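You operate a simulated robot arm through the tools that you are given. There is no shell and no other tool. Be economical: measure what you need, move in short steps, check, and stop when the job is done.

Carry out the task below with a simulated two-armed robot. There is one attempt and no reset: what you move stays moved.

JOB
Load rotor B94 into station three, clamp it, swing the contacts on and shut the guard.
Fine: end stop up against the shaft, then locked; contacts only after that. Leave the stop button and the main switch alone.

The check looks at the end state, three seconds after you hand in, the way a careful person would. Anything else that was tipped, shoved, dropped, spilled or broken makes it a failure.

ROBOT AND FRAMES
Two 6-joint arms with three-finger grippers on one trunk, on a base that drives. Base frame: it is fixed to the floor where the robot stands at the start and does not move with it; the origin is under the middle of the robot, x ahead of it, y to its left, z up. Units: m, degrees, N and s.
The left shoulder is at the start at [0.021, 0.17, 1.484], the right one opposite. With the tool pointing down near the work surface each hand reaches from about 0.34 to 0.6 m from the robot's upright axis, wherever it stands, measured 20 degrees to its own side. Places, roughly: contact lever [-1.5, 0.3, 1]; dial gauge [-1.5, 0.2, 1]; rotor fixture [-1.4, 0.2, 0.9]; step knob [-1.2, 0, 0.8]; test station [-1.7, 0, 0.8]. Payload 2.2 kg a hand.
Tool frame (each hand has its own): the origin (TCP) lies between the finger pads and is the grasp point; the fingertips stand 0.025 m ahead of it; z points along the fingers, y is the line along which they close. Largest opening 0.104 m; the body of the gripper starts 0.074 m behind the TCP.
Orientation is told as [roll, pitch, yaw] about the base's x, y, z axes, in that order, counted from this pose: with the fingers straight down and closing along the base's y, the tool's x points along the base's -x, its y along +y and its z along -z.

CONTROLS
- The arms move only by the tool arm_command. It takes "left_rows", "right_rows" or both (then of equal length, played together; a hand with none holds still); each is a list of rows, each a list of 6 numbers: the shift along the tool's x, y, z in m, then the turn, a rotation vector about the tool's x, y, z in degrees. In form: [[x, y, z, wx, wy, wz], ...]. A call has 1 to 12 rows; each row shifts and turns the commanded pose from where the row before left it, along the tool's axes as they then stand. "left_hand" and "right_hand" are, for a hand that has rows, the gripper command, from -1 (shut) to 1 (fully open), values between in proportion, set as the call begins (left out, the last holds). A row lasts 0.2 s, in which the tool goes at most 0.05 m and 8.6 degrees; a call with a longer step from one row to the next is refused whole, and so is a gripper value outside its range. Where a pose cannot be reached the arm comes as near as it can. A force on the tool above 60 N (or 10 N above the force at the start of the call, whichever is more), or a blocked arm, ends the call early, and 0.2 s more pass. Each finger halts on what it meets, pressing with about 36 N; the grip force reading is that of the motor and also rises with nothing between the fingers. The clock runs only during rows and for 0.2 s after the last one: add rows that do not move to give the fingers time. It gives the time, the measured TCP pose, the force on the tool (base axes), the opening and the grip force at its end, in the units of the frame above (readings bear some noise), with the torque about the TCP (base axes, N m) and any sound that the robot's microphone picked up.
- Cameras (640 x 400 px; columns grow to the right, rows downward): "scene" is now at [0.1538, -0.0178, 1.3658]; the picture's right is [-0.22, -0.98, 0.00], its down [-0.65, 0.14, -0.74] and it looks along [0.73, -0.16, -0.67] (base axes); focal length 284 px, centre (320, 200). "left" rides on the left gripper at [0.082, -0.003, -0.104] in its tool frame; the picture's right is [0.04, 1.00, 0.00], its down [-0.75, 0.03, -0.66] and it looks along [-0.66, 0.03, 0.75] (tool axes); focal length 256 px, centre (320, 200). "right" rides on the right gripper at [0.082, 0.003, -0.104] in its tool frame; the picture's right is [-0.04, 1.00, 0.00], its down [-0.75, -0.03, -0.66] and it looks along [-0.66, -0.03, 0.75] (tool axes); focal length 256 px, centre (320, 200). There is no depth. A picture from a camera that has moved, and an enlarged one, comes with that camera's place and axes in the base frame and with its lens.
- camera(camera): a new picture of that camera. The clock stands still meanwhile.
- move_column(by): slides the trunk up (or, below 0, down) by that many m; the arms and the scene camera ride with it, the base frame stays. It gives what a move gives, with no picture.
- steer(legs): drives the robot by 1 to 6 legs, each [ahead, left, turn to the left] in m, m and degrees, along the robot's own axes; the way and the turn of a leg run together, so that a leg with both is an arc; at most 1.5 m and 180 degrees a leg. The arms and the cameras ride along, it lands a little off, and it stops where it bumps. It gives what a move gives.
- aim_head(pan, tilt): turns the head with the scene camera to pan (to the left, within 60 degrees either way) and tilt (down, from -29 to 69), counted from straight ahead of the robot. It gives what a move gives.
- close_up(camera, box): a new picture of the part [left, top, right, bottom] of that camera's present view, enlarged. The clock stands still meanwhile.
- job_done(): hands the job in; it is judged then, once.

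Work in short steps. Places have to be worked out from the pictures, the camera data and where the tool is seen: move nearer, look again, correct. Check each grasp and each placing, and mend what went wrong. You have 120 turns and 100 pictures in all, those below and enlarged ones among them. Open the grippers and draw the arms clear of the work before you hand the job in, unless the task says otherwise; then end with one line.

The tools are called after "Call:" as name(argument=value, ...) on one line, values as JSON. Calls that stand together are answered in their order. arm_command: Moves the arms, as the interface text tells. Its arguments: {"type":"object","properties":{"left_rows":{"type":"array","items":{"type":"array","items":{"type":"number"}}},"left_hand":{"type":"number"},"right_rows":{"type":"array","items":{"type":"array","items":{"type":"number"}}},"right_hand":{"type":"number"}},"required":[]} The other tools are called the same way: move_column (by) slides the trunk up or down; steer (legs) drives the base; aim_head (pan, tilt) turns the head that bears the scene camera; camera (camera) takes a picture; close_up (camera, box) takes an enlarged picture of a part of a camera's view; job_done () hands the job in.

At the start:

```text
time: 0.0
left_tcp_pos: [0.583, 0.1662, 1.0865]
left_tool_rot: [0.0, 0.0, 0.1]
left_force: [-0.2, -0.1, -0.4]
left_wrist_torque: [-0.02, 0.0, -0.03]
left_grip_width: 0.104
left_gripper_force: 0.1
right_tcp_pos: [0.5287, -0.3746, 1.1247]
right_tool_rot: [0.0, 0.0, -0.1]
right_force: [-0.4, 0.2, -0.3]
right_wrist_torque: [0.0, -0.01, 0.04]
right_grip_width: 0.1041
right_gripper_force: 0.1
trunk travel left (down, up): [-0.676, 0.066]
robot x, y, heading: [-0.0039, -0.0011, -0.1]
head pan, tilt: [-12.5, 41.9]
```

scene: 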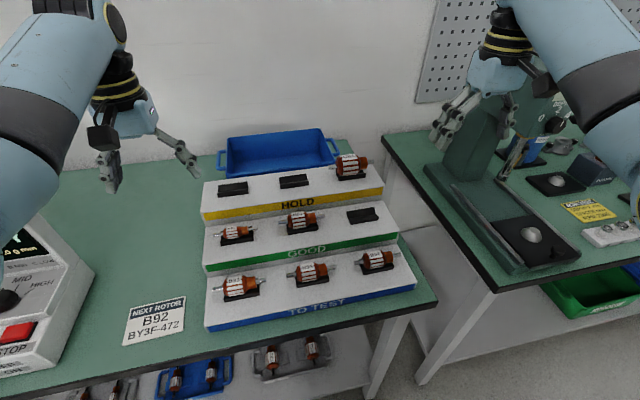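
right: 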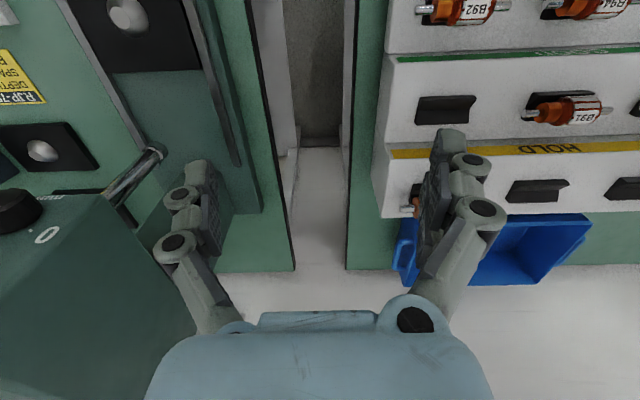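
left: 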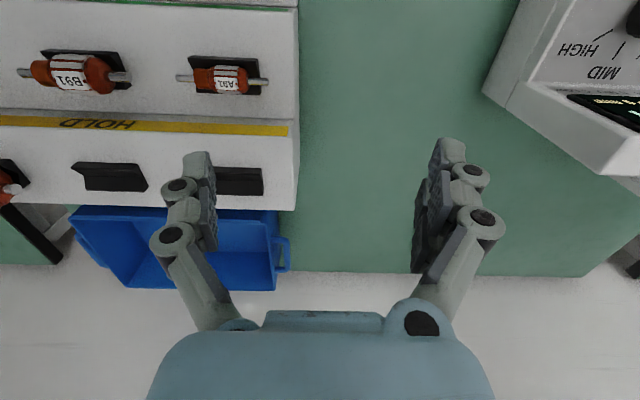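

The rack with rotors is ahead; I'll read the labels enlarged first.

Call:
close_up(camera="scene", box=[180, 120, 440, 340])

Call:
close_up(camera="scene", box=[400, 60, 640, 280])

```text
1.82 times, centred on (310, 230) of scene
camera zoom: at [0.1538, -0.0178, 1.3658], right [-0.22, -0.98, 0.0], down [-0.65, 0.14, -0.74], along [0.73, -0.16, -0.67], focal length 516 px, centre (338, 146)
```

zoom: 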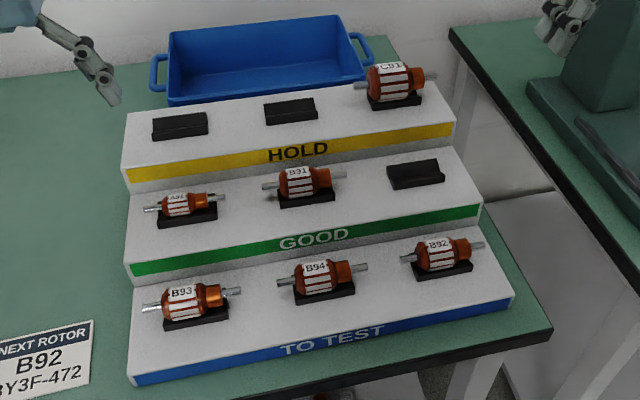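

```text
1.82 times, centred on (520, 170) of scene
camera zoom: at [0.1538, -0.0178, 1.3658], right [-0.22, -0.98, 0.0], down [-0.65, 0.14, -0.74], along [0.73, -0.16, -0.67], focal length 516 px, centre (-44, 254)
```

zoom: 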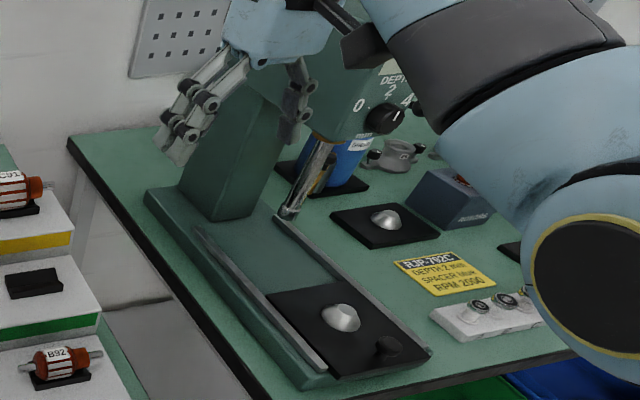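

B94 is the middle rotor of the TO TEST row, at about [0.484, -0.067, 0.872]. Before picking it up I want to see the station behind me, so I back off, turn round and look.

Call:
steer(legs=[[-0.3, 0, 0], [0, 0, 180]])

Call:
aim_head(pan=0, tilt=35)

Call:
camera(camera="scene")

```text
time: 9.5
left_tcp_pos: [-0.8788, -0.1878, 1.0862]
left_tool_rot: [0.1, 0.0, -177.8]
left_force: [0.4, -0.5, -0.6]
left_wrist_torque: [0.05, 0.0, -0.02]
left_grip_width: 0.1039
left_gripper_force: 0.0
right_tcp_pos: [-0.845, 0.355, 1.1248]
right_tool_rot: [-0.1, 0.0, -177.7]
right_force: [-0.5, -0.3, -0.6]
right_wrist_torque: [0.02, -0.01, -0.03]
right_grip_width: 0.1041
right_gripper_force: 0.1
trunk travel left (down, up): [-0.676, 0.066]
robot x, y, heading: [-0.3007, 0.0077, -177.7]
head pan, tilt: [-12.5, 41.9]
```

```text
time: 10.2
left_tcp_pos: [-0.8789, -0.1872, 1.0868]
left_tool_rot: [0.0, 0.0, -177.7]
left_force: [1.2, 0.4, -0.7]
left_wrist_torque: [-0.02, 0.0, 0.02]
left_grip_width: 0.1038
left_gripper_force: 0.0
right_tcp_pos: [-0.8445, 0.3548, 1.1242]
right_tool_rot: [0.0, 0.0, -177.8]
right_force: [-1.2, 0.1, 0.2]
right_wrist_torque: [0.0, 0.02, 0.01]
right_grip_width: 0.104
right_gripper_force: 0.1
trunk travel left (down, up): [-0.676, 0.066]
robot x, y, heading: [-0.302, 0.0028, -177.9]
head pan, tilt: [0.0, 35.0]
```

```text
94 pictures are left
camera scene: at [-0.4591, -0.0044, 1.3761], right [-0.04, 1.0, 0.0], down [0.57, 0.02, -0.82], along [-0.82, -0.03, -0.57], focal length 284 px, centre (320, 200)
```

scene: 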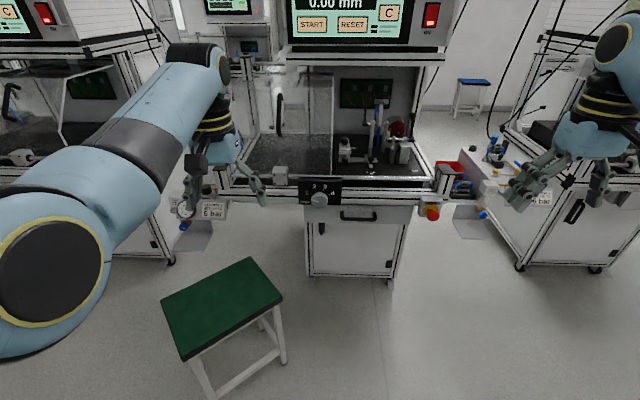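

Several stations here; I need the numbers. Enlarging the pictures of the front station and its neighbours.

Call:
close_up(camera="scene", box=[200, 0, 480, 230])

Call:
aim_head(pan=0, tilt=5)

Call:
camera(camera="scene")

```text
1.74 times, centred on (340, 115) of scene
camera zoom: at [-0.4591, -0.0044, 1.3761], right [-0.04, 1.0, 0.0], down [0.57, 0.02, -0.82], along [-0.82, -0.03, -0.57], focal length 493 px, centre (285, 348)
```

zoom: 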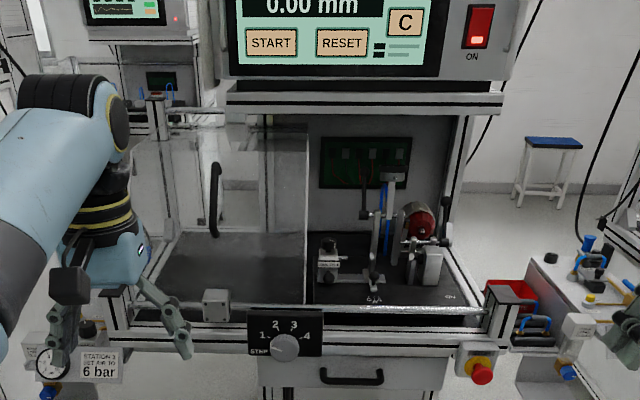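

```text
time: 11.2
left_tcp_pos: [-0.8782, -0.189, 1.0891]
left_tool_rot: [0.0, -0.1, -177.7]
left_force: [-0.3, -1.2, -0.5]
left_wrist_torque: [-0.01, -0.02, -0.01]
left_grip_width: 0.1038
left_gripper_force: 0.1
right_tcp_pos: [-0.8454, 0.3531, 1.1244]
right_tool_rot: [0.0, -0.1, -177.8]
right_force: [-0.3, 0.6, 0.1]
right_wrist_torque: [-0.01, -0.02, -0.03]
right_grip_width: 0.104
right_gripper_force: 0.1
trunk travel left (down, up): [-0.676, 0.066]
robot x, y, heading: [-0.3018, -0.0013, -177.9]
head pan, tilt: [0.0, 5.0]
```

```text
92 pictures are left
camera scene: at [-0.4629, -0.0046, 1.4243], right [-0.04, 1.0, 0.0], down [0.09, 0.0, -1.0], along [-1.0, -0.04, -0.09], focal length 284 px, centre (320, 200)
```

scene: 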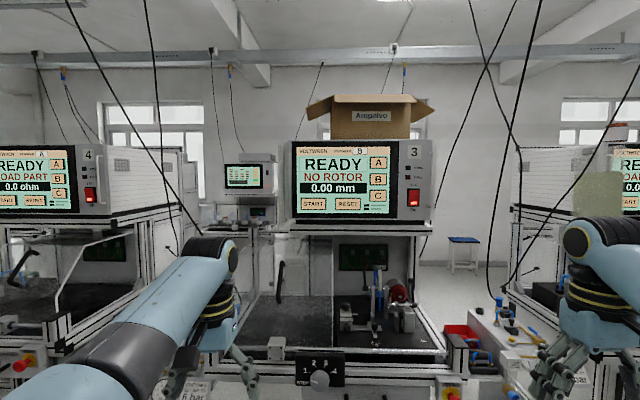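

The station in front is number 3 ("READY, NO ROTOR"). I move nearer, well to the right of the stool, for a good look at the fixture.

Call:
steer(legs=[[0, -0.2, -2], [0.3, 0, 0]])

Call:
aim_head(pan=0, tilt=38)

Call:
camera(camera="scene")

```text
time: 14.5
left_tcp_pos: [-1.1915, 0.0305, 1.0862]
left_tool_rot: [-0.1, 0.0, -179.1]
left_force: [0.3, 0.9, 0.3]
left_wrist_torque: [0.03, 0.01, 0.04]
left_grip_width: 0.1039
left_gripper_force: 0.0
right_tcp_pos: [-1.1436, 0.5738, 1.1247]
right_tool_rot: [0.0, 0.1, -179.3]
right_force: [-0.8, 0.0, 0.4]
right_wrist_torque: [0.01, -0.02, 0.01]
right_grip_width: 0.104
right_gripper_force: 0.0
trunk travel left (down, up): [-0.676, 0.066]
robot x, y, heading: [-0.6081, 0.2049, -179.6]
head pan, tilt: [0.0, 5.0]
```

```text
time: 15.5
left_tcp_pos: [-1.1899, 0.0308, 1.0866]
left_tool_rot: [0.0, 0.0, -179.1]
left_force: [-0.2, 0.0, 0.4]
left_wrist_torque: [0.0, -0.01, 0.0]
left_grip_width: 0.1041
left_gripper_force: 0.0
right_tcp_pos: [-1.1433, 0.5724, 1.1243]
right_tool_rot: [0.1, 0.0, -179.3]
right_force: [0.2, 0.2, -0.4]
right_wrist_torque: [0.03, 0.0, -0.01]
right_grip_width: 0.104
right_gripper_force: 0.0
trunk travel left (down, up): [-0.676, 0.066]
robot x, y, heading: [-0.6108, 0.2049, -179.4]
head pan, tilt: [0.0, 38.0]
```

```text
91 pictures are left
camera scene: at [-0.7648, 0.204, 1.3717], right [-0.01, 1.0, 0.0], down [0.62, 0.01, -0.79], along [-0.79, -0.01, -0.62], focal length 284 px, centre (320, 200)
```

scene: 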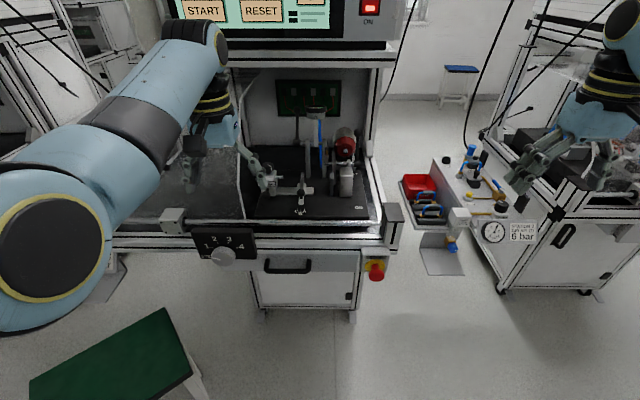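

Call:
close_up(camera="scene", box=[230, 80, 390, 220])

Call:
camera(camera="left")

```text
2.86 times, centred on (310, 150) of scene
camera zoom: at [-0.7648, 0.204, 1.3717], right [-0.01, 1.0, 0.0], down [0.62, 0.01, -0.79], along [-0.79, -0.01, -0.62], focal length 810 px, centre (349, 343)
```

zoom: 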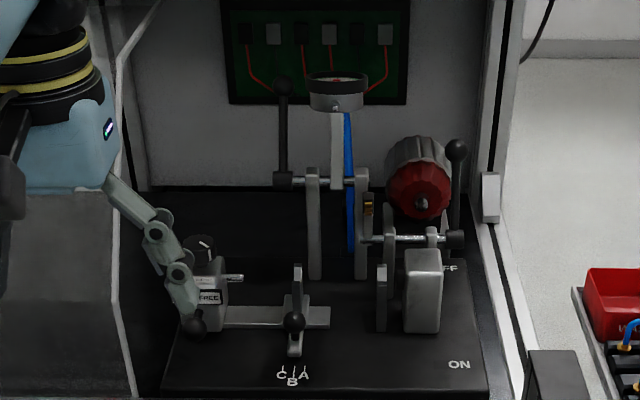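

```text
89 pictures are left
camera left: at [-1.1092, 0.0355, 1.1909], right [0.06, -1.0, 0.0], down [-0.75, -0.04, 0.66], along [-0.66, -0.04, -0.75], focal length 256 px, centre (320, 200)
```

left: 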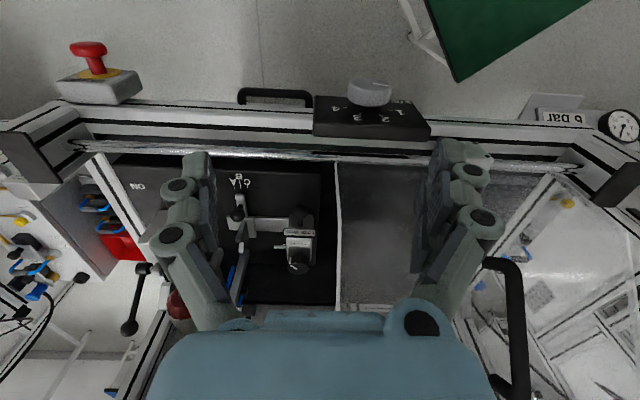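

Call:
close_up(camera="left", box=[120, 140, 360, 310])

Call:
camera(camera="right")

```text
2.35 times, centred on (240, 225) of left
camera zoom: at [-1.1092, 0.0355, 1.1909], right [0.06, -1.0, 0.0], down [-0.75, -0.04, 0.66], along [-0.66, -0.04, -0.75], focal length 602 px, centre (508, 141)
```

zoom: 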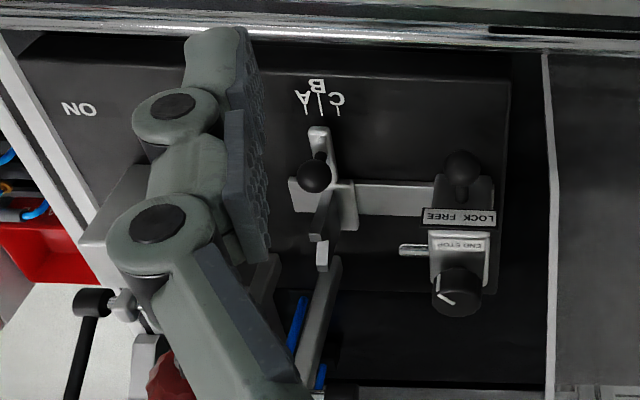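

```text
87 pictures are left
camera right: at [-1.0618, 0.57, 1.2277], right [-0.03, -1.0, 0.0], down [-0.75, 0.02, 0.66], along [-0.66, 0.02, -0.75], focal length 256 px, centre (320, 200)
```

right: 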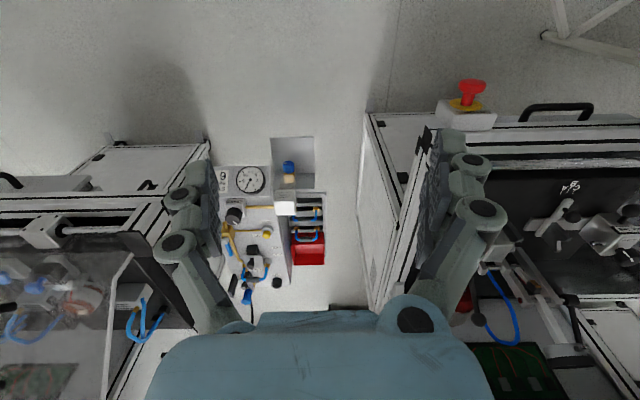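

I shift the left hand to the right so its camera looks straight at the fixture.

Call:
arm_command(left_rows=[[0, -0.04, 0, 0, 0, 0], [0, -0.04, 0, 0, 0, 0], [0, -0.04, 0, 0, 0, 0], [0, -0.04, 0, 0, 0, 0], [0, 0, 0, 0, 0, 0]])

Call:
camera(camera="left")

Call:
close_up(camera="left", box=[210, 130, 430, 310])

```text
time: 16.9
left_tcp_pos: [-1.2047, 0.1397, 1.0789]
left_tool_rot: [2.6, -0.2, -175.8]
left_force: [0.4, 0.0, -0.4]
left_wrist_torque: [0.0, -0.01, 0.02]
left_grip_width: 0.1039
left_gripper_force: 0.0
right_tcp_pos: [-1.1432, 0.5722, 1.1241]
right_tool_rot: [-0.1, 0.0, -179.3]
right_force: [-0.2, 0.8, 0.0]
right_wrist_torque: [0.03, 0.01, 0.0]
right_grip_width: 0.1039
right_gripper_force: 0.1
trunk travel left (down, up): [-0.676, 0.066]
robot x, y, heading: [-0.6083, 0.2048, -179.4]
head pan, tilt: [0.0, 38.0]
stopped in row 5 (left hand): the arm was blocked; the commanded pose is now the measured one
```

```text
86 pictures are left
camera left: at [-1.1237, 0.1536, 1.182], right [0.11, -0.99, 0.05], down [-0.75, -0.05, 0.66], along [-0.65, -0.11, -0.75], focal length 256 px, centre (320, 200)
```

left: 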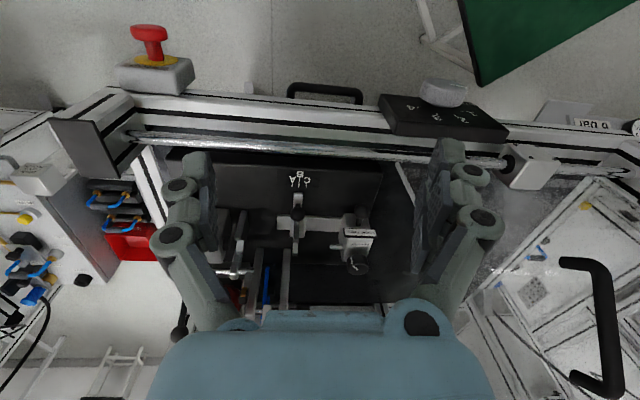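

```text
2.22 times, centred on (320, 220) of left
camera zoom: at [-1.1237, 0.1536, 1.182], right [0.11, -0.99, 0.05], down [-0.75, -0.05, 0.66], along [-0.65, -0.11, -0.75], focal length 569 px, centre (320, 156)
```

zoom: 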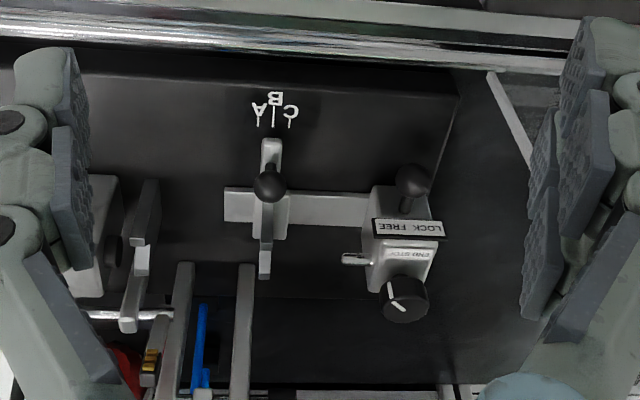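

Call:
arm_command(left_rows=[[0.045, 0.03, -0.015, 0, 0, 0], [0.045, 0.04, -0.015, 0, 0, 0], [0.045, 0.04, -0.015, 0, 0, 0], [0.03, 0.04, -0.03, 0, 0, 0], [0, 0.04, -0.03, 0, 0, 0], [0, 0, 0, 0, 0, 0]])

Call:
aim_head(pan=0, tilt=25)

Call:
close_up(camera="scene", box=[230, 120, 390, 260])

```text
refused: row 1 steps farther than a row can; nothing moved
```

```text
time: 17.6
left_tcp_pos: [-1.2054, 0.1406, 1.0777]
left_tool_rot: [2.7, -0.1, -176.0]
left_force: [-0.2, -0.2, 0.5]
left_wrist_torque: [-0.01, -0.02, -0.01]
left_grip_width: 0.1038
left_gripper_force: 0.1
right_tcp_pos: [-1.1432, 0.5732, 1.1251]
right_tool_rot: [-0.1, 0.1, -179.3]
right_force: [-0.6, 0.6, -0.4]
right_wrist_torque: [0.01, 0.03, -0.01]
right_grip_width: 0.1038
right_gripper_force: 0.0
trunk travel left (down, up): [-0.676, 0.066]
robot x, y, heading: [-0.6078, 0.2057, -179.2]
head pan, tilt: [0.0, 25.0]
```

```text
2.86 times, centred on (310, 190) of scene
camera zoom: at [-0.7705, 0.2041, 1.3919], right [-0.01, 1.0, 0.0], down [0.42, 0.01, -0.91], along [-0.91, -0.01, -0.42], focal length 810 px, centre (349, 229)
```

zoom: 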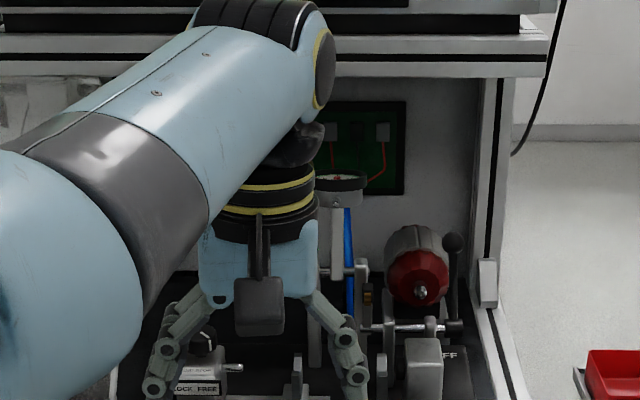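

Smaller steps: I pull the left hand back and out to the left, out of the way of the view.

Call:
arm_command(left_rows=[[0.03, 0.03, -0.015, 0, 0, 0], [0.03, 0.03, -0.015, 0, 0, 0], [0.03, 0.03, -0.015, 0, 0, 0], [0.03, 0.03, -0.015, 0, 0, 0], [0.02, 0.04, -0.015, 0, 0, 0], [0.02, 0.04, -0.015, 0, 0, 0], [0, 0.04, -0.015, 0, 0, 0], [0, 0, 0, 0, 0, 0]])

Call:
move_column(by=-0.12)

Call:
aim_head(pan=0, tilt=25)

Call:
camera(camera="scene")

```text
time: 19.4
left_tcp_pos: [-1.081, -0.0485, 1.0742]
left_tool_rot: [2.5, -0.2, -176.1]
left_force: [-0.6, 0.3, -0.1]
left_wrist_torque: [-0.04, 0.01, 0.0]
left_grip_width: 0.1042
left_gripper_force: 0.1
left hand out of reach, approached as far as the arm can: row 3, 4, 5, 6, 7
right_tcp_pos: [-1.1424, 0.5747, 1.1242]
right_tool_rot: [0.1, 0.0, -179.3]
right_force: [0.8, 0.1, -0.2]
right_wrist_torque: [-0.01, -0.01, 0.02]
right_grip_width: 0.104
right_gripper_force: 0.1
trunk travel left (down, up): [-0.676, 0.066]
robot x, y, heading: [-0.6102, 0.2035, -179.4]
head pan, tilt: [0.0, 25.0]
```

```text
time: 20.9
left_tcp_pos: [-1.082, -0.0529, 0.9504]
left_tool_rot: [2.6, -0.2, -176.1]
left_force: [0.7, 0.8, 0.0]
left_wrist_torque: [0.0, 0.03, 0.02]
left_grip_width: 0.1041
left_gripper_force: 0.1
right_tcp_pos: [-1.1434, 0.5742, 1.0055]
right_tool_rot: [0.1, 0.0, -179.3]
right_force: [-0.4, -0.8, 0.0]
right_wrist_torque: [-0.01, 0.01, 0.0]
right_grip_width: 0.1041
right_gripper_force: 0.1
trunk travel left (down, up): [-0.556, 0.186]
robot x, y, heading: [-0.6052, 0.2046, -179.0]
head pan, tilt: [0.0, 25.0]
```

```text
time: 21.5
left_tcp_pos: [-1.0823, -0.0514, 0.9514]
left_tool_rot: [2.5, -0.3, -176.1]
left_force: [0.0, -0.2, 0.0]
left_wrist_torque: [-0.02, 0.0, 0.02]
left_grip_width: 0.1041
left_gripper_force: 0.1
right_tcp_pos: [-1.1422, 0.5733, 1.0036]
right_tool_rot: [0.0, 0.0, -179.3]
right_force: [-0.3, -0.4, 0.3]
right_wrist_torque: [0.0, -0.01, 0.03]
right_grip_width: 0.1042
right_gripper_force: 0.0
trunk travel left (down, up): [-0.556, 0.186]
robot x, y, heading: [-0.6088, 0.2069, -179.4]
head pan, tilt: [0.0, 25.0]
```

```text
83 pictures are left
camera scene: at [-0.7711, 0.2039, 1.2714], right [-0.01, 1.0, 0.0], down [0.42, 0.01, -0.91], along [-0.91, -0.01, -0.42], focal length 284 px, centre (320, 200)
```

scene: 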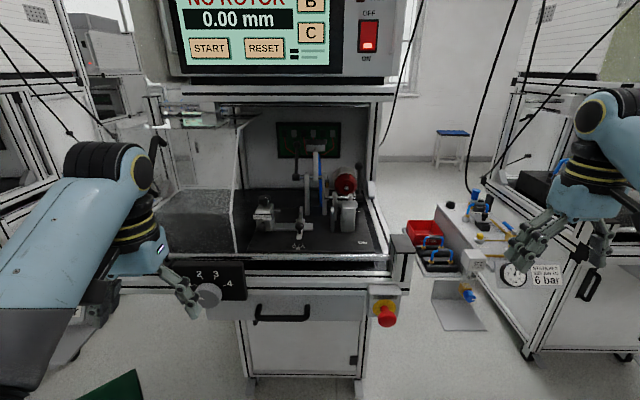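

Call:
close_up(camera="scene", box=[235, 130, 385, 265])

Call:
close_up(camera="scene", box=[90, 100, 260, 310])

```text
2.96 times, centred on (310, 198) of scene
camera zoom: at [-0.7711, 0.2039, 1.2714], right [-0.01, 1.0, 0.0], down [0.42, 0.01, -0.91], along [-0.91, -0.01, -0.42], focal length 840 px, centre (350, 207)
```

zoom: 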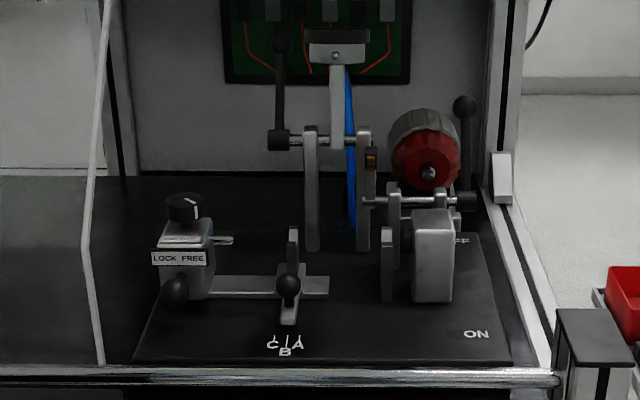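

```text
1.90 times, centred on (175, 205) of scene
camera zoom: at [-0.7711, 0.2039, 1.2714], right [-0.01, 1.0, 0.0], down [0.42, 0.01, -0.91], along [-0.91, -0.01, -0.42], focal length 540 px, centre (596, 190)
```

zoom: 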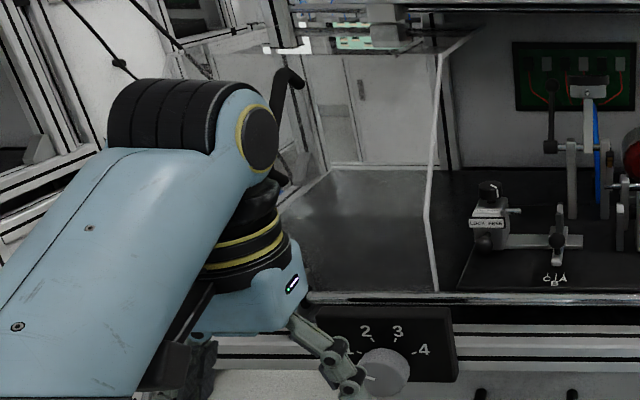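

The fixture shows two V supports, the end stop with lock lever, a rear-left lever, gauge and contact lever at right. I bring the right wrist camera round for a closer, flatter look.

Call:
arm_command(right_rows=[[0.02, 0.04, 0, 0, 0, 0], [0.02, 0.04, 0, 0, 0, 0], [0.02, 0.04, 0, 0, -8, 0], [0, 0.04, 0, 0, -8, 0], [0, 0.04, 0, 0, -8, 0], [0, 0.04, 0, 0, 0, 0], [0, 0, 0, 0, 0, 0]])

Call:
camera(camera="right")

```text
time: 23.0
left_tcp_pos: [-1.0819, -0.0518, 0.9519]
left_tool_rot: [2.5, -0.2, -176.3]
left_force: [0.9, 0.3, 0.2]
left_wrist_torque: [0.0, -0.04, 0.04]
left_grip_width: 0.104
left_gripper_force: 0.1
right_tcp_pos: [-1.1074, 0.435, 0.9735]
right_tool_rot: [-12.5, -24.6, -176.2]
right_force: [-0.2, -0.3, -0.3]
right_wrist_torque: [-0.01, 0.03, 0.01]
right_grip_width: 0.1041
right_gripper_force: 0.0
right hand out of reach, approached as far as the arm can: row 1, 2
trunk travel left (down, up): [-0.556, 0.186]
robot x, y, heading: [-0.6076, 0.2079, -179.3]
head pan, tilt: [0.0, 25.0]
stopped in row 7 (right hand): the arm was blocked; the commanded pose is now the measured one
```

```text
80 pictures are left
camera right: at [-0.9907, 0.4165, 1.0298], right [-0.06, -0.98, -0.18], down [-0.41, -0.14, 0.9], along [-0.91, 0.13, -0.39], focal length 256 px, centre (320, 200)
```

right: 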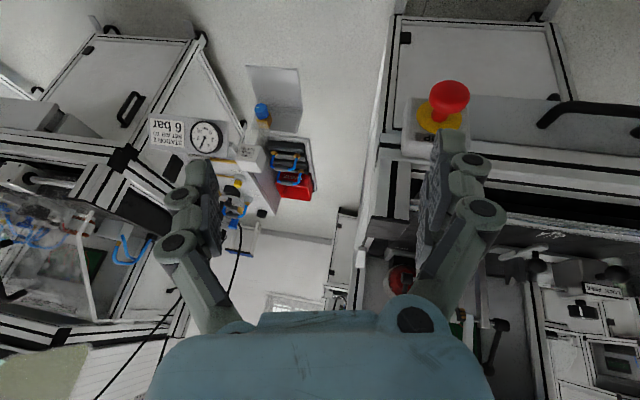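

Not a useful pose; I undo it and use stronger enlargement from the head instead.

Call:
arm_command(right_rows=[[0, -0.03, 0, 0, 8, 0], [0, -0.03, 0, 0, 8, 0], [0, -0.03, 0, 0, 8, 0], [0, -0.03, 0, 4, 0, 0], [0, -0.03, 0, 4, 0, 0], [0, 0, 0, 4, 0, 0], [0, 0, 0, 0, 0, 0]])

Call:
close_up(camera="scene", box=[285, 135, 360, 200])

Call:
close_up(camera="scene", box=[245, 180, 375, 250])

```text
time: 24.6
left_tcp_pos: [-1.0825, -0.0516, 0.9514]
left_tool_rot: [2.6, -0.1, -176.2]
left_force: [-0.6, 0.9, 1.0]
left_wrist_torque: [-0.01, 0.01, 0.02]
left_grip_width: 0.104
left_gripper_force: 0.2
right_tcp_pos: [-1.1152, 0.5841, 0.9906]
right_tool_rot: [-23.1, -1.1, 178.8]
right_force: [0.5, -0.1, 0.6]
right_wrist_torque: [0.0, 0.03, -0.01]
right_grip_width: 0.1041
right_gripper_force: 0.0
right hand out of reach, approached as far as the arm can: row 3
trunk travel left (down, up): [-0.556, 0.186]
robot x, y, heading: [-0.6078, 0.2045, -179.6]
head pan, tilt: [0.0, 25.0]
```

```text
6.15 times, centred on (322, 168) of scene
camera zoom: at [-0.7712, 0.2048, 1.2714], right [-0.01, 1.0, 0.0], down [0.42, 0.0, -0.91], along [-0.91, -0.01, -0.42], focal length 1745 px, centre (305, 400)
```

zoom: 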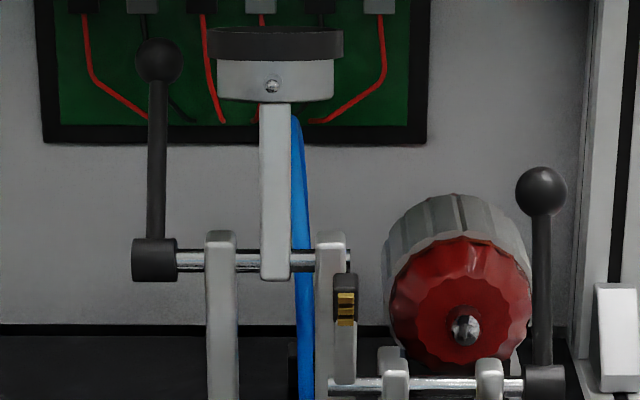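

```text
4.92 times, centred on (310, 215) of scene
camera zoom: at [-0.7712, 0.2048, 1.2714], right [-0.01, 1.0, 0.0], down [0.42, 0.0, -0.91], along [-0.91, -0.01, -0.42], focal length 1396 px, centre (369, 126)
```

zoom: 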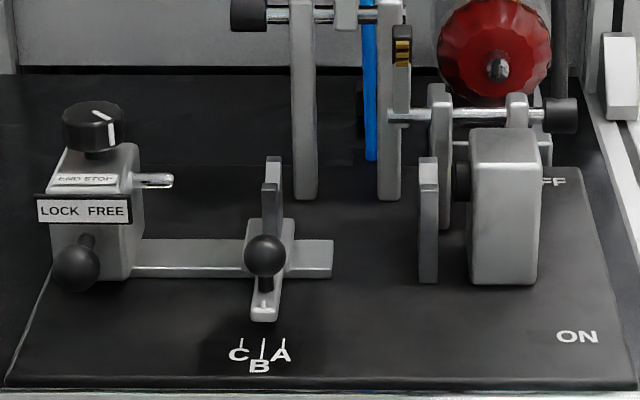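

I now understand the fixture: the middle V-support already stands at B, the end stop slides by its ball handle and is locked by the top knob (now at FREE), and the contact lever at right goes OFF (up) to ON (forward). I straighten and retract the right hand, raise the trunk, and drive back to the rack to pick with the left hand.

Call:
arm_command(right_rows=[[0.03, 0, 0, -8, 0, 0], [0.03, 0, 0, -8, 0, 0], [0.03, 0, 0, -7, 0, 0], [0.03, 0, 0, 0, 0, 0], [0.02, 0, 0, 0, 0, 0], [0, 0, 0, 0, 0, 0]])

Call:
move_column(by=0.12)

Call:
steer(legs=[[-0.3, 0, 0], [0, 0, -180], [0, -0.4, 0]])

Call:
aim_head(pan=10, tilt=45)

Call:
camera(camera="scene")

```text
time: 26.0
left_tcp_pos: [-1.0835, -0.0526, 0.9513]
left_tool_rot: [2.4, -0.3, -176.2]
left_force: [0.5, 0.3, 0.9]
left_wrist_torque: [0.03, -0.01, 0.0]
left_grip_width: 0.1042
left_gripper_force: 0.0
right_tcp_pos: [-0.9813, 0.5843, 0.972]
right_tool_rot: [-0.2, -1.1, 178.7]
right_force: [-1.0, 0.2, -0.4]
right_wrist_torque: [0.0, 0.01, -0.01]
right_grip_width: 0.1038
right_gripper_force: 0.0
right hand out of reach, approached as far as the arm can: row 1, 2
trunk travel left (down, up): [-0.556, 0.186]
robot x, y, heading: [-0.6096, 0.2091, -179.3]
head pan, tilt: [0.0, 25.0]
```

```text
time: 27.5
left_tcp_pos: [-1.0819, -0.0516, 1.0721]
left_tool_rot: [2.5, -0.1, -176.2]
left_force: [0.1, -0.8, -0.3]
left_wrist_torque: [0.01, -0.01, 0.04]
left_grip_width: 0.1039
left_gripper_force: 0.1
right_tcp_pos: [-0.9798, 0.5864, 1.0904]
right_tool_rot: [-0.2, -1.2, 178.9]
right_force: [0.1, -0.3, -0.1]
right_wrist_torque: [0.0, 0.01, 0.0]
right_grip_width: 0.1038
right_gripper_force: 0.1
trunk travel left (down, up): [-0.676, 0.066]
robot x, y, heading: [-0.6085, 0.2036, -179.6]
head pan, tilt: [0.0, 25.0]
```

```text
time: 39.0
left_tcp_pos: [0.1603, 0.0525, 1.0707]
left_tool_rot: [2.6, -0.2, 3.0]
left_force: [0.2, 0.3, 0.7]
left_wrist_torque: [-0.01, -0.02, 0.0]
left_grip_width: 0.104
left_gripper_force: 0.0
right_tcp_pos: [0.0464, -0.583, 1.0903]
right_tool_rot: [-0.2, -1.1, -2.2]
right_force: [0.2, -0.4, -0.7]
right_wrist_torque: [0.0, 0.0, -0.02]
right_grip_width: 0.1037
right_gripper_force: 0.0
trunk travel left (down, up): [-0.676, 0.066]
robot x, y, heading: [-0.3158, -0.1972, -0.4]
head pan, tilt: [0.0, 25.0]
```

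```text
time: 39.8
left_tcp_pos: [0.1603, 0.0526, 1.0719]
left_tool_rot: [2.5, -0.2, 2.9]
left_force: [1.4, -0.1, 0.1]
left_wrist_torque: [0.04, 0.02, 0.01]
left_grip_width: 0.104
left_gripper_force: 0.0
right_tcp_pos: [0.0477, -0.5807, 1.0897]
right_tool_rot: [-0.2, -1.1, -2.3]
right_force: [0.5, -0.4, -1.4]
right_wrist_torque: [0.05, 0.0, -0.02]
right_grip_width: 0.1041
right_gripper_force: 0.1
trunk travel left (down, up): [-0.676, 0.066]
robot x, y, heading: [-0.3185, -0.1939, -0.5]
head pan, tilt: [10.0, 45.0]
```

```text
77 pictures are left
camera scene: at [-0.165, -0.182, 1.3614], right [0.17, -0.99, 0.0], down [-0.7, -0.12, -0.71], along [0.7, 0.12, -0.71], focal length 284 px, centre (320, 200)
```

scene: 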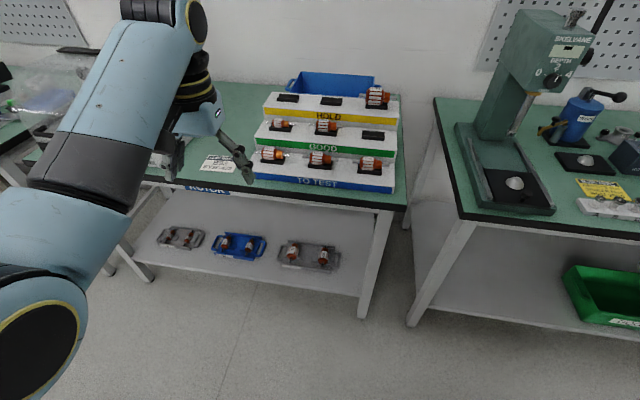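

Robot stands at (-0.32,-0.19). I drive up to the rack and turn the left hand 90° so the fingers will close across the rotor body.

Call:
steer(legs=[[0.32, -0.02, 0.5]])

Call:
arm_command(left_rows=[[0, -0.01, 0, -2.5, 0, -8.5], [0, -0.01, 0, 0, 0, -8.5], [0, 0, 0, 0, 0, -8.5], [0, 0, 0, 0, 0, -8.5], [0, 0, 0, 0, 0, -8.5], [0, 0, 0, 0, 0, -8.5], [0, 0, 0, 0, 0, -8.5], [0, 0, 0, 0, 0, -8.5], [0, 0, 0, 0, 0, -8.5], [0, 0, 0, 0, 0, -8.5], [0, 0, 0, 0, 0, -2], [0, 0, 0, 0, 0, 0]])

Call:
camera(camera="left")

Call:
camera(camera="scene")

```text
time: 42.0
left_tcp_pos: [0.4765, 0.038, 1.0712]
left_tool_rot: [2.5, -0.2, 3.5]
left_force: [-0.2, 0.0, -0.4]
left_wrist_torque: [0.0, 0.05, 0.0]
left_grip_width: 0.104
left_gripper_force: 0.1
right_tcp_pos: [0.3701, -0.5982, 1.0899]
right_tool_rot: [-0.2, -1.1, -1.5]
right_force: [0.9, 0.0, -0.4]
right_wrist_torque: [0.02, -0.02, 0.0]
right_grip_width: 0.104
right_gripper_force: 0.1
trunk travel left (down, up): [-0.676, 0.066]
robot x, y, heading: [-0.0021, -0.2194, 0.1]
head pan, tilt: [10.0, 45.0]
```

```text
refused: row 1 steps farther than a row can; nothing moved
```

```text
76 pictures are left
camera left: at [0.3949, 0.026, 1.175], right [-0.1, 0.99, 0.04], down [0.75, 0.05, 0.66], along [0.65, 0.1, -0.75], focal length 256 px, centre (320, 200)
```

left: 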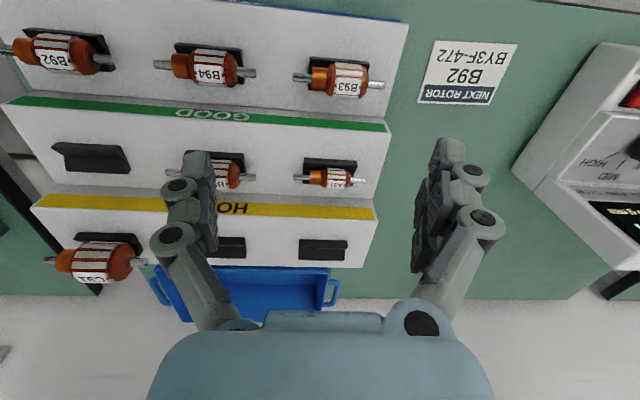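

```text
75 pictures are left
camera scene: at [0.1536, -0.2005, 1.3613], right [0.18, -0.98, 0.0], down [-0.7, -0.13, -0.71], along [0.69, 0.13, -0.71], focal length 284 px, centre (320, 200)
```

scene: 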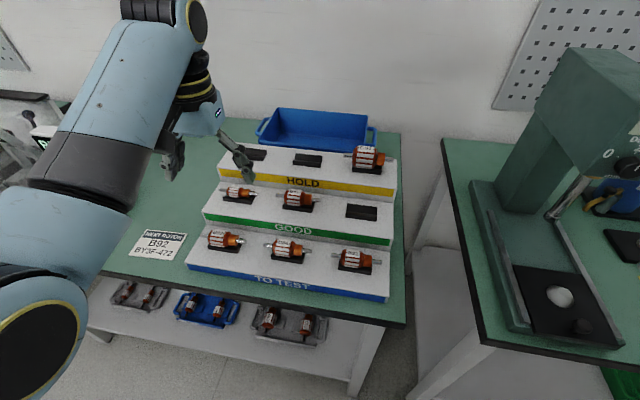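

B94 is at about [0.478, -0.072, 0.869]. Turning the hand in permitted steps (yaw to -90).

Call:
arm_command(left_rows=[[0, 0, 0, 0, 0, 8.5], [0, 0, 0, 0, 0, 8.5], [0, 0, 0, 0, 0, 8.5], [0, 0, 0, 0, 0, 8.5], [0, 0, 0, 0, 0, 8.5], [0, 0, 0, 0, 0, 8.5], [0, 0, 0, 0, 0, 8.5], [0, 0, 0, 0, 0, 8.5], [0, 0, 0, 0, 0, 8.5], [0, 0, 0, 0, 0, 8.5], [0, 0, 0, 0, 0, 8.5], [0, 0, 0, 0, 0, 0]])

```text
time: 44.6
left_tcp_pos: [0.476, 0.0384, 1.0716]
left_tool_rot: [0.0, 2.5, -90.0]
left_force: [-0.4, -0.4, -0.4]
left_wrist_torque: [-0.04, 0.04, 0.0]
left_grip_width: 0.104
left_gripper_force: 0.0
right_tcp_pos: [0.3689, -0.5987, 1.0905]
right_tool_rot: [-0.2, -1.1, -1.6]
right_force: [0.4, -1.3, -0.7]
right_wrist_torque: [-0.04, -0.03, -0.03]
right_grip_width: 0.1041
right_gripper_force: 0.0
trunk travel left (down, up): [-0.676, 0.066]
robot x, y, heading: [0.0012, -0.2129, 0.3]
head pan, tilt: [10.0, 45.0]
```

Call:
arm_command(left_rows=[[-0.04, 0, 0, -2.5, 0, 0], [-0.04, 0, 0.015, 0, 0, 0], [-0.03, 0.002, 0.02, 0, 0, 0], [0, 0, 0.025, 0, 0, 0], [0, 0, 0, 0, 0, 0]])

Call:
camera(camera="left")

Call:
close_up(camera="scene", box=[180, 100, 410, 310])

```text
time: 46.0
left_tcp_pos: [0.4901, -0.0143, 1.0084]
left_tool_rot: [3.5, 7.5, -88.1]
left_force: [0.6, -0.3, -0.2]
left_wrist_torque: [0.01, 0.0, 0.0]
left_grip_width: 0.1042
left_gripper_force: 0.0
right_tcp_pos: [0.3691, -0.5982, 1.091]
right_tool_rot: [-0.2, -1.2, -1.6]
right_force: [-0.3, 0.6, 0.3]
right_wrist_torque: [-0.02, -0.01, 0.02]
right_grip_width: 0.1041
right_gripper_force: 0.1
trunk travel left (down, up): [-0.676, 0.066]
robot x, y, heading: [0.0015, -0.217, 0.4]
head pan, tilt: [10.0, 45.0]
stopped in row 5 (left hand): the arm was blocked; the commanded pose is now the measured one
```

```text
74 pictures are left
camera left: at [0.4783, 0.0518, 1.1222], right [1.0, 0.06, 0.06], down [0.02, -0.83, 0.55], along [0.09, -0.55, -0.83], focal length 256 px, centre (320, 200)
```

left: 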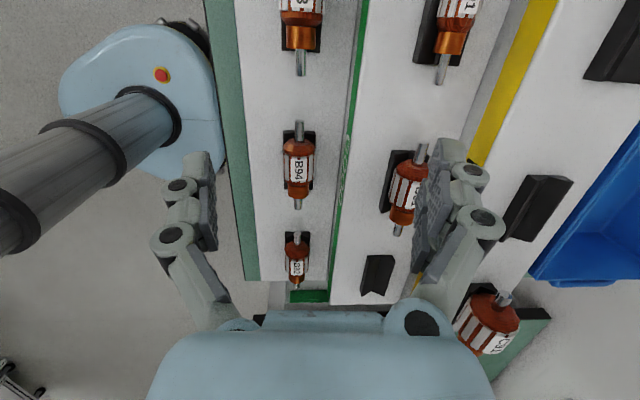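

```text
1.90 times, centred on (295, 205) of scene
camera zoom: at [0.1529, -0.2008, 1.3614], right [0.18, -0.98, 0.0], down [-0.7, -0.13, -0.71], along [0.7, 0.13, -0.71], focal length 540 px, centre (368, 190)
```

zoom: 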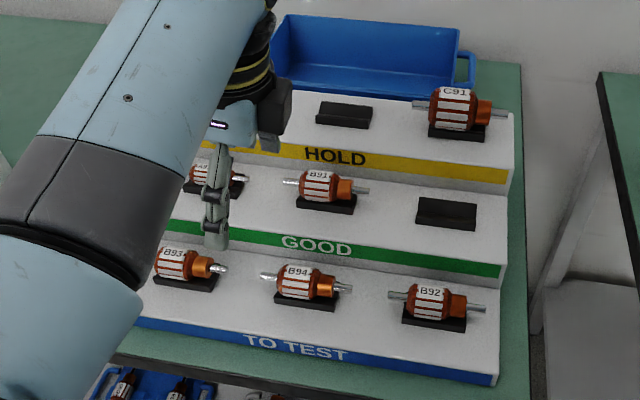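

The arm ran to a joint limit, not contact; I shift the base 6 cm right instead, which puts the hand over B94, and level the hand.

Call:
steer(legs=[[0, -0.06, -0.3]])

Call:
arm_command(left_rows=[[0, 0, 0, -3.5, 0, 0], [0, 0, 0, -4, 0, 0], [0, 0, 0, 0, -3.5, 0], [0, 0, 0, 0, 0, 0]])

```text
time: 46.9
left_tcp_pos: [0.4911, -0.08, 1.0083]
left_tool_rot: [3.4, 7.6, -88.7]
left_force: [-0.6, -0.7, 0.1]
left_wrist_torque: [0.06, 0.01, -0.02]
left_grip_width: 0.104
left_gripper_force: 0.0
right_tcp_pos: [0.3674, -0.6623, 1.0899]
right_tool_rot: [-0.1, -1.0, -1.8]
right_force: [0.8, -0.3, -0.7]
right_wrist_torque: [0.05, 0.0, 0.0]
right_grip_width: 0.1039
right_gripper_force: 0.1
trunk travel left (down, up): [-0.676, 0.066]
robot x, y, heading: [0.0011, -0.2792, -0.1]
head pan, tilt: [10.0, 45.0]
```

```text
time: 47.9
left_tcp_pos: [0.4909, -0.0803, 1.0079]
left_tool_rot: [10.9, 3.9, -89.3]
left_force: [-0.2, -0.5, 0.7]
left_wrist_torque: [0.0, -0.01, -0.02]
left_grip_width: 0.1041
left_gripper_force: 0.0
right_tcp_pos: [0.3666, -0.6601, 1.091]
right_tool_rot: [-0.2, -1.1, -1.8]
right_force: [0.0, -1.1, -0.2]
right_wrist_torque: [0.02, 0.01, -0.01]
right_grip_width: 0.1042
right_gripper_force: 0.1
trunk travel left (down, up): [-0.676, 0.066]
robot x, y, heading: [-0.002, -0.2783, -0.1]
head pan, tilt: [10.0, 45.0]
```

Sign learnt: roll is minus tool-x turn. Correcting.

Call:
arm_command(left_rows=[[0, 0, 0, 5.5, 0, 0], [0, 0, 0, 5.4, 0, 0], [0, 0, 0, 0, -3.9, 0], [0, 0, 0, 0, 0, 0]])

Call:
camera(camera="left")

Call:
close_up(camera="scene", box=[160, 120, 360, 300])

```text
time: 48.9
left_tcp_pos: [0.4906, -0.0784, 1.0077]
left_tool_rot: [0.0, 0.0, -89.2]
left_force: [0.6, -1.4, 0.6]
left_wrist_torque: [-0.01, 0.0, -0.02]
left_grip_width: 0.104
left_gripper_force: 0.0
right_tcp_pos: [0.3679, -0.6602, 1.0913]
right_tool_rot: [-0.3, -1.1, -2.0]
right_force: [0.1, 0.1, 0.5]
right_wrist_torque: [0.03, 0.03, -0.01]
right_grip_width: 0.1036
right_gripper_force: 0.1
trunk travel left (down, up): [-0.676, 0.066]
robot x, y, heading: [0.0006, -0.2757, 0.1]
head pan, tilt: [10.0, 45.0]
```

```text
72 pictures are left
camera left: at [0.4867, 0.0027, 1.1129], right [1.0, 0.05, 0.0], down [0.04, -0.75, 0.66], along [0.03, -0.65, -0.76], focal length 256 px, centre (320, 200)
```

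left: 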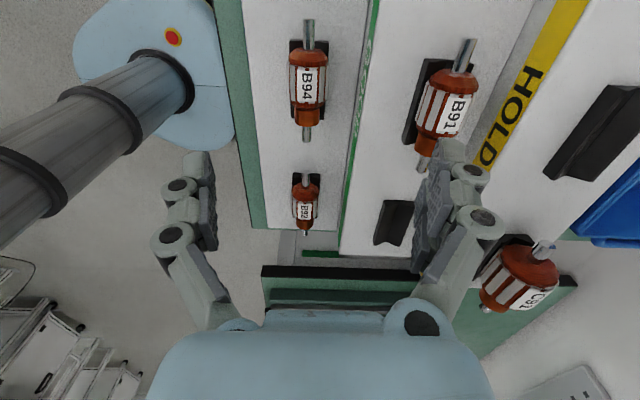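

```text
2.22 times, centred on (260, 210) of scene
camera zoom: at [0.1534, -0.2624, 1.3613], right [0.17, -0.98, 0.0], down [-0.7, -0.12, -0.71], along [0.7, 0.12, -0.71], focal length 630 px, centre (453, 178)
```

zoom: 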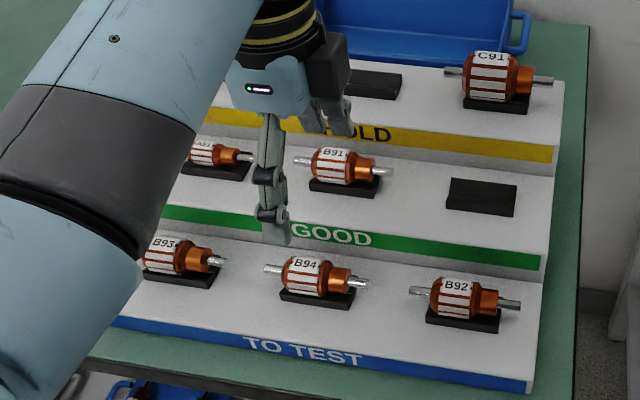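

Step face behind the rotor looks close; I measure gaps with enlargement before descending.

Call:
close_up(camera="left", box=[240, 10, 400, 150])

Call:
close_up(camera="scene", box=[230, 180, 300, 240])

```text
2.86 times, centred on (320, 80) of left
camera zoom: at [0.4867, 0.0027, 1.1129], right [1.0, 0.05, 0.0], down [0.04, -0.75, 0.66], along [0.03, -0.65, -0.76], focal length 731 px, centre (320, 543)
```

zoom: 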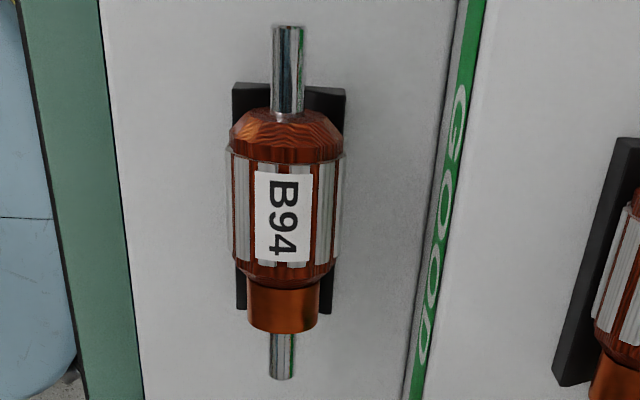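

```text
6.67 times, centred on (265, 210) of scene
camera zoom: at [0.1534, -0.2624, 1.3613], right [0.17, -0.98, 0.0], down [-0.7, -0.12, -0.71], along [0.7, 0.12, -0.71], focal length 1891 px, centre (687, 133)
```

zoom: 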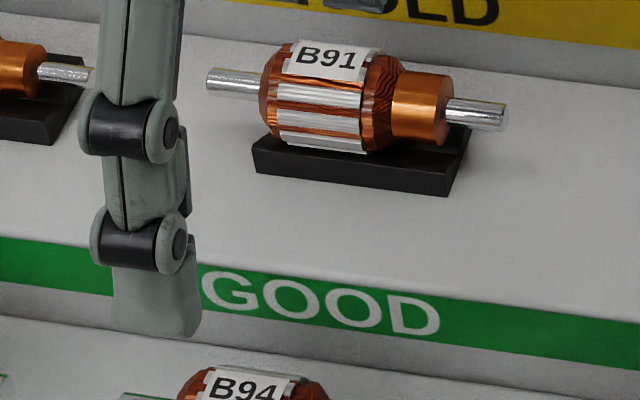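

Body ≈35 mm dia, step face about 47 mm behind its axis: I open only to 56 mm, align to (0.479, -0.064) and descend part way.

Call:
arm_command(left_rows=[[0.0144, -0.0116, 0, 0, 0, 0], [0, 0, 0.035, 0, 0, 0], [0, 0, 0.035, 0, 0, 0], [0, 0, 0, 0, 0, 0]], left_hand=0.077)

Call:
camera(camera="left")

Call:
close_up(camera="scene", box=[200, 160, 340, 280])

```text
time: 49.9
left_tcp_pos: [0.4785, -0.0643, 0.9386]
left_tool_rot: [-0.1, 0.1, -89.1]
left_force: [0.5, -1.0, -0.6]
left_wrist_torque: [0.0, 0.0, 0.02]
left_grip_width: 0.0557
left_gripper_force: 0.0
right_tcp_pos: [0.3673, -0.6607, 1.091]
right_tool_rot: [-0.1, -1.1, -1.9]
right_force: [-0.1, -0.4, -0.2]
right_wrist_torque: [0.02, 0.01, -0.01]
right_grip_width: 0.1039
right_gripper_force: 0.1
trunk travel left (down, up): [-0.676, 0.066]
robot x, y, heading: [0.0013, -0.2754, 0.2]
head pan, tilt: [10.0, 45.0]
```

```text
68 pictures are left
camera left: at [0.4739, 0.0175, 1.0436], right [1.0, 0.05, 0.0], down [0.04, -0.75, 0.65], along [0.04, -0.65, -0.76], focal length 256 px, centre (320, 200)
```

left: 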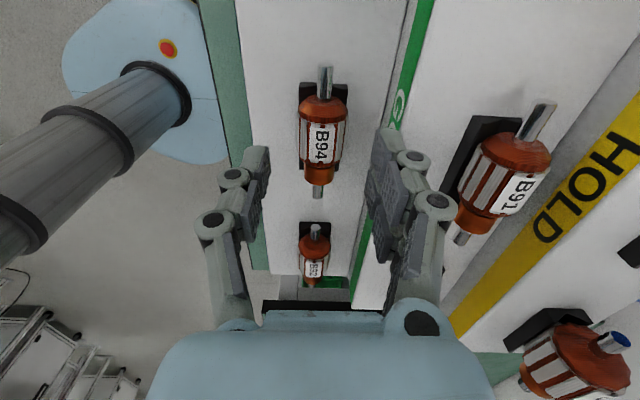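

```text
3.33 times, centred on (270, 220) of scene
camera zoom: at [0.153, -0.262, 1.3614], right [0.17, -0.98, 0.0], down [-0.7, -0.12, -0.71], along [0.7, 0.12, -0.71], focal length 945 px, centre (487, 133)
```

zoom: 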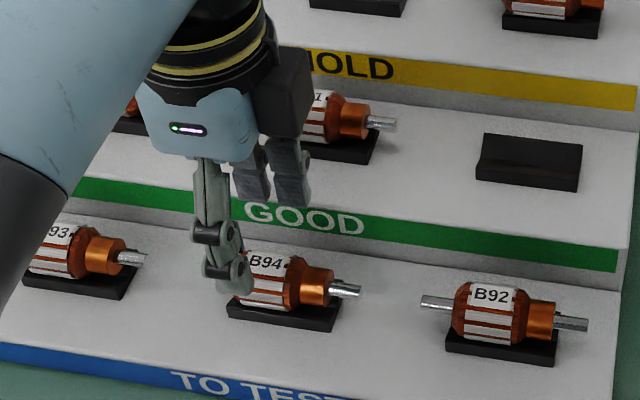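

Aligned (rotor ≈ x 0.480, y -0.063). Descending to grasp height.

Call:
arm_command(left_rows=[[0.001, 0.002, 0.03, 0, 0, 0], [0, 0, 0.02, 0, 0, 0], [0, 0, 0.012, 0, 0, 0], [0, 0, 0, 0, 0, 0]])

Call:
camera(camera="left")

Call:
close_up(camera="scene", box=[200, 160, 340, 280])

```text
time: 50.9
left_tcp_pos: [0.4815, -0.0617, 0.8758]
left_tool_rot: [0.0, 0.1, -89.1]
left_force: [0.2, 0.1, -0.2]
left_wrist_torque: [-0.02, -0.01, 0.0]
left_grip_width: 0.0553
left_gripper_force: 0.1
right_tcp_pos: [0.3671, -0.6612, 1.0907]
right_tool_rot: [-0.3, -1.0, -2.0]
right_force: [0.7, 0.2, -0.4]
right_wrist_torque: [0.0, -0.01, -0.02]
right_grip_width: 0.104
right_gripper_force: 0.1
trunk travel left (down, up): [-0.676, 0.066]
robot x, y, heading: [-0.0012, -0.2761, -0.1]
head pan, tilt: [10.0, 45.0]
```

```text
66 pictures are left
camera left: at [0.4763, 0.0196, 0.9802], right [1.0, 0.05, 0.0], down [0.04, -0.75, 0.66], along [0.03, -0.65, -0.76], focal length 256 px, centre (320, 200)
```

left: 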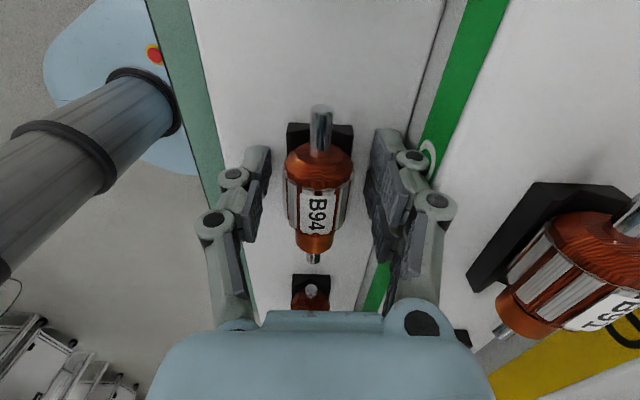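

```text
3.33 times, centred on (270, 220) of scene
camera zoom: at [0.153, -0.2619, 1.3614], right [0.17, -0.98, 0.0], down [-0.7, -0.12, -0.71], along [0.7, 0.12, -0.71], focal length 945 px, centre (487, 133)
```

zoom: 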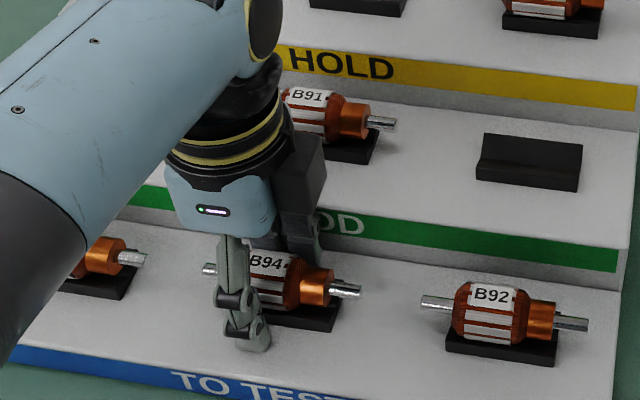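

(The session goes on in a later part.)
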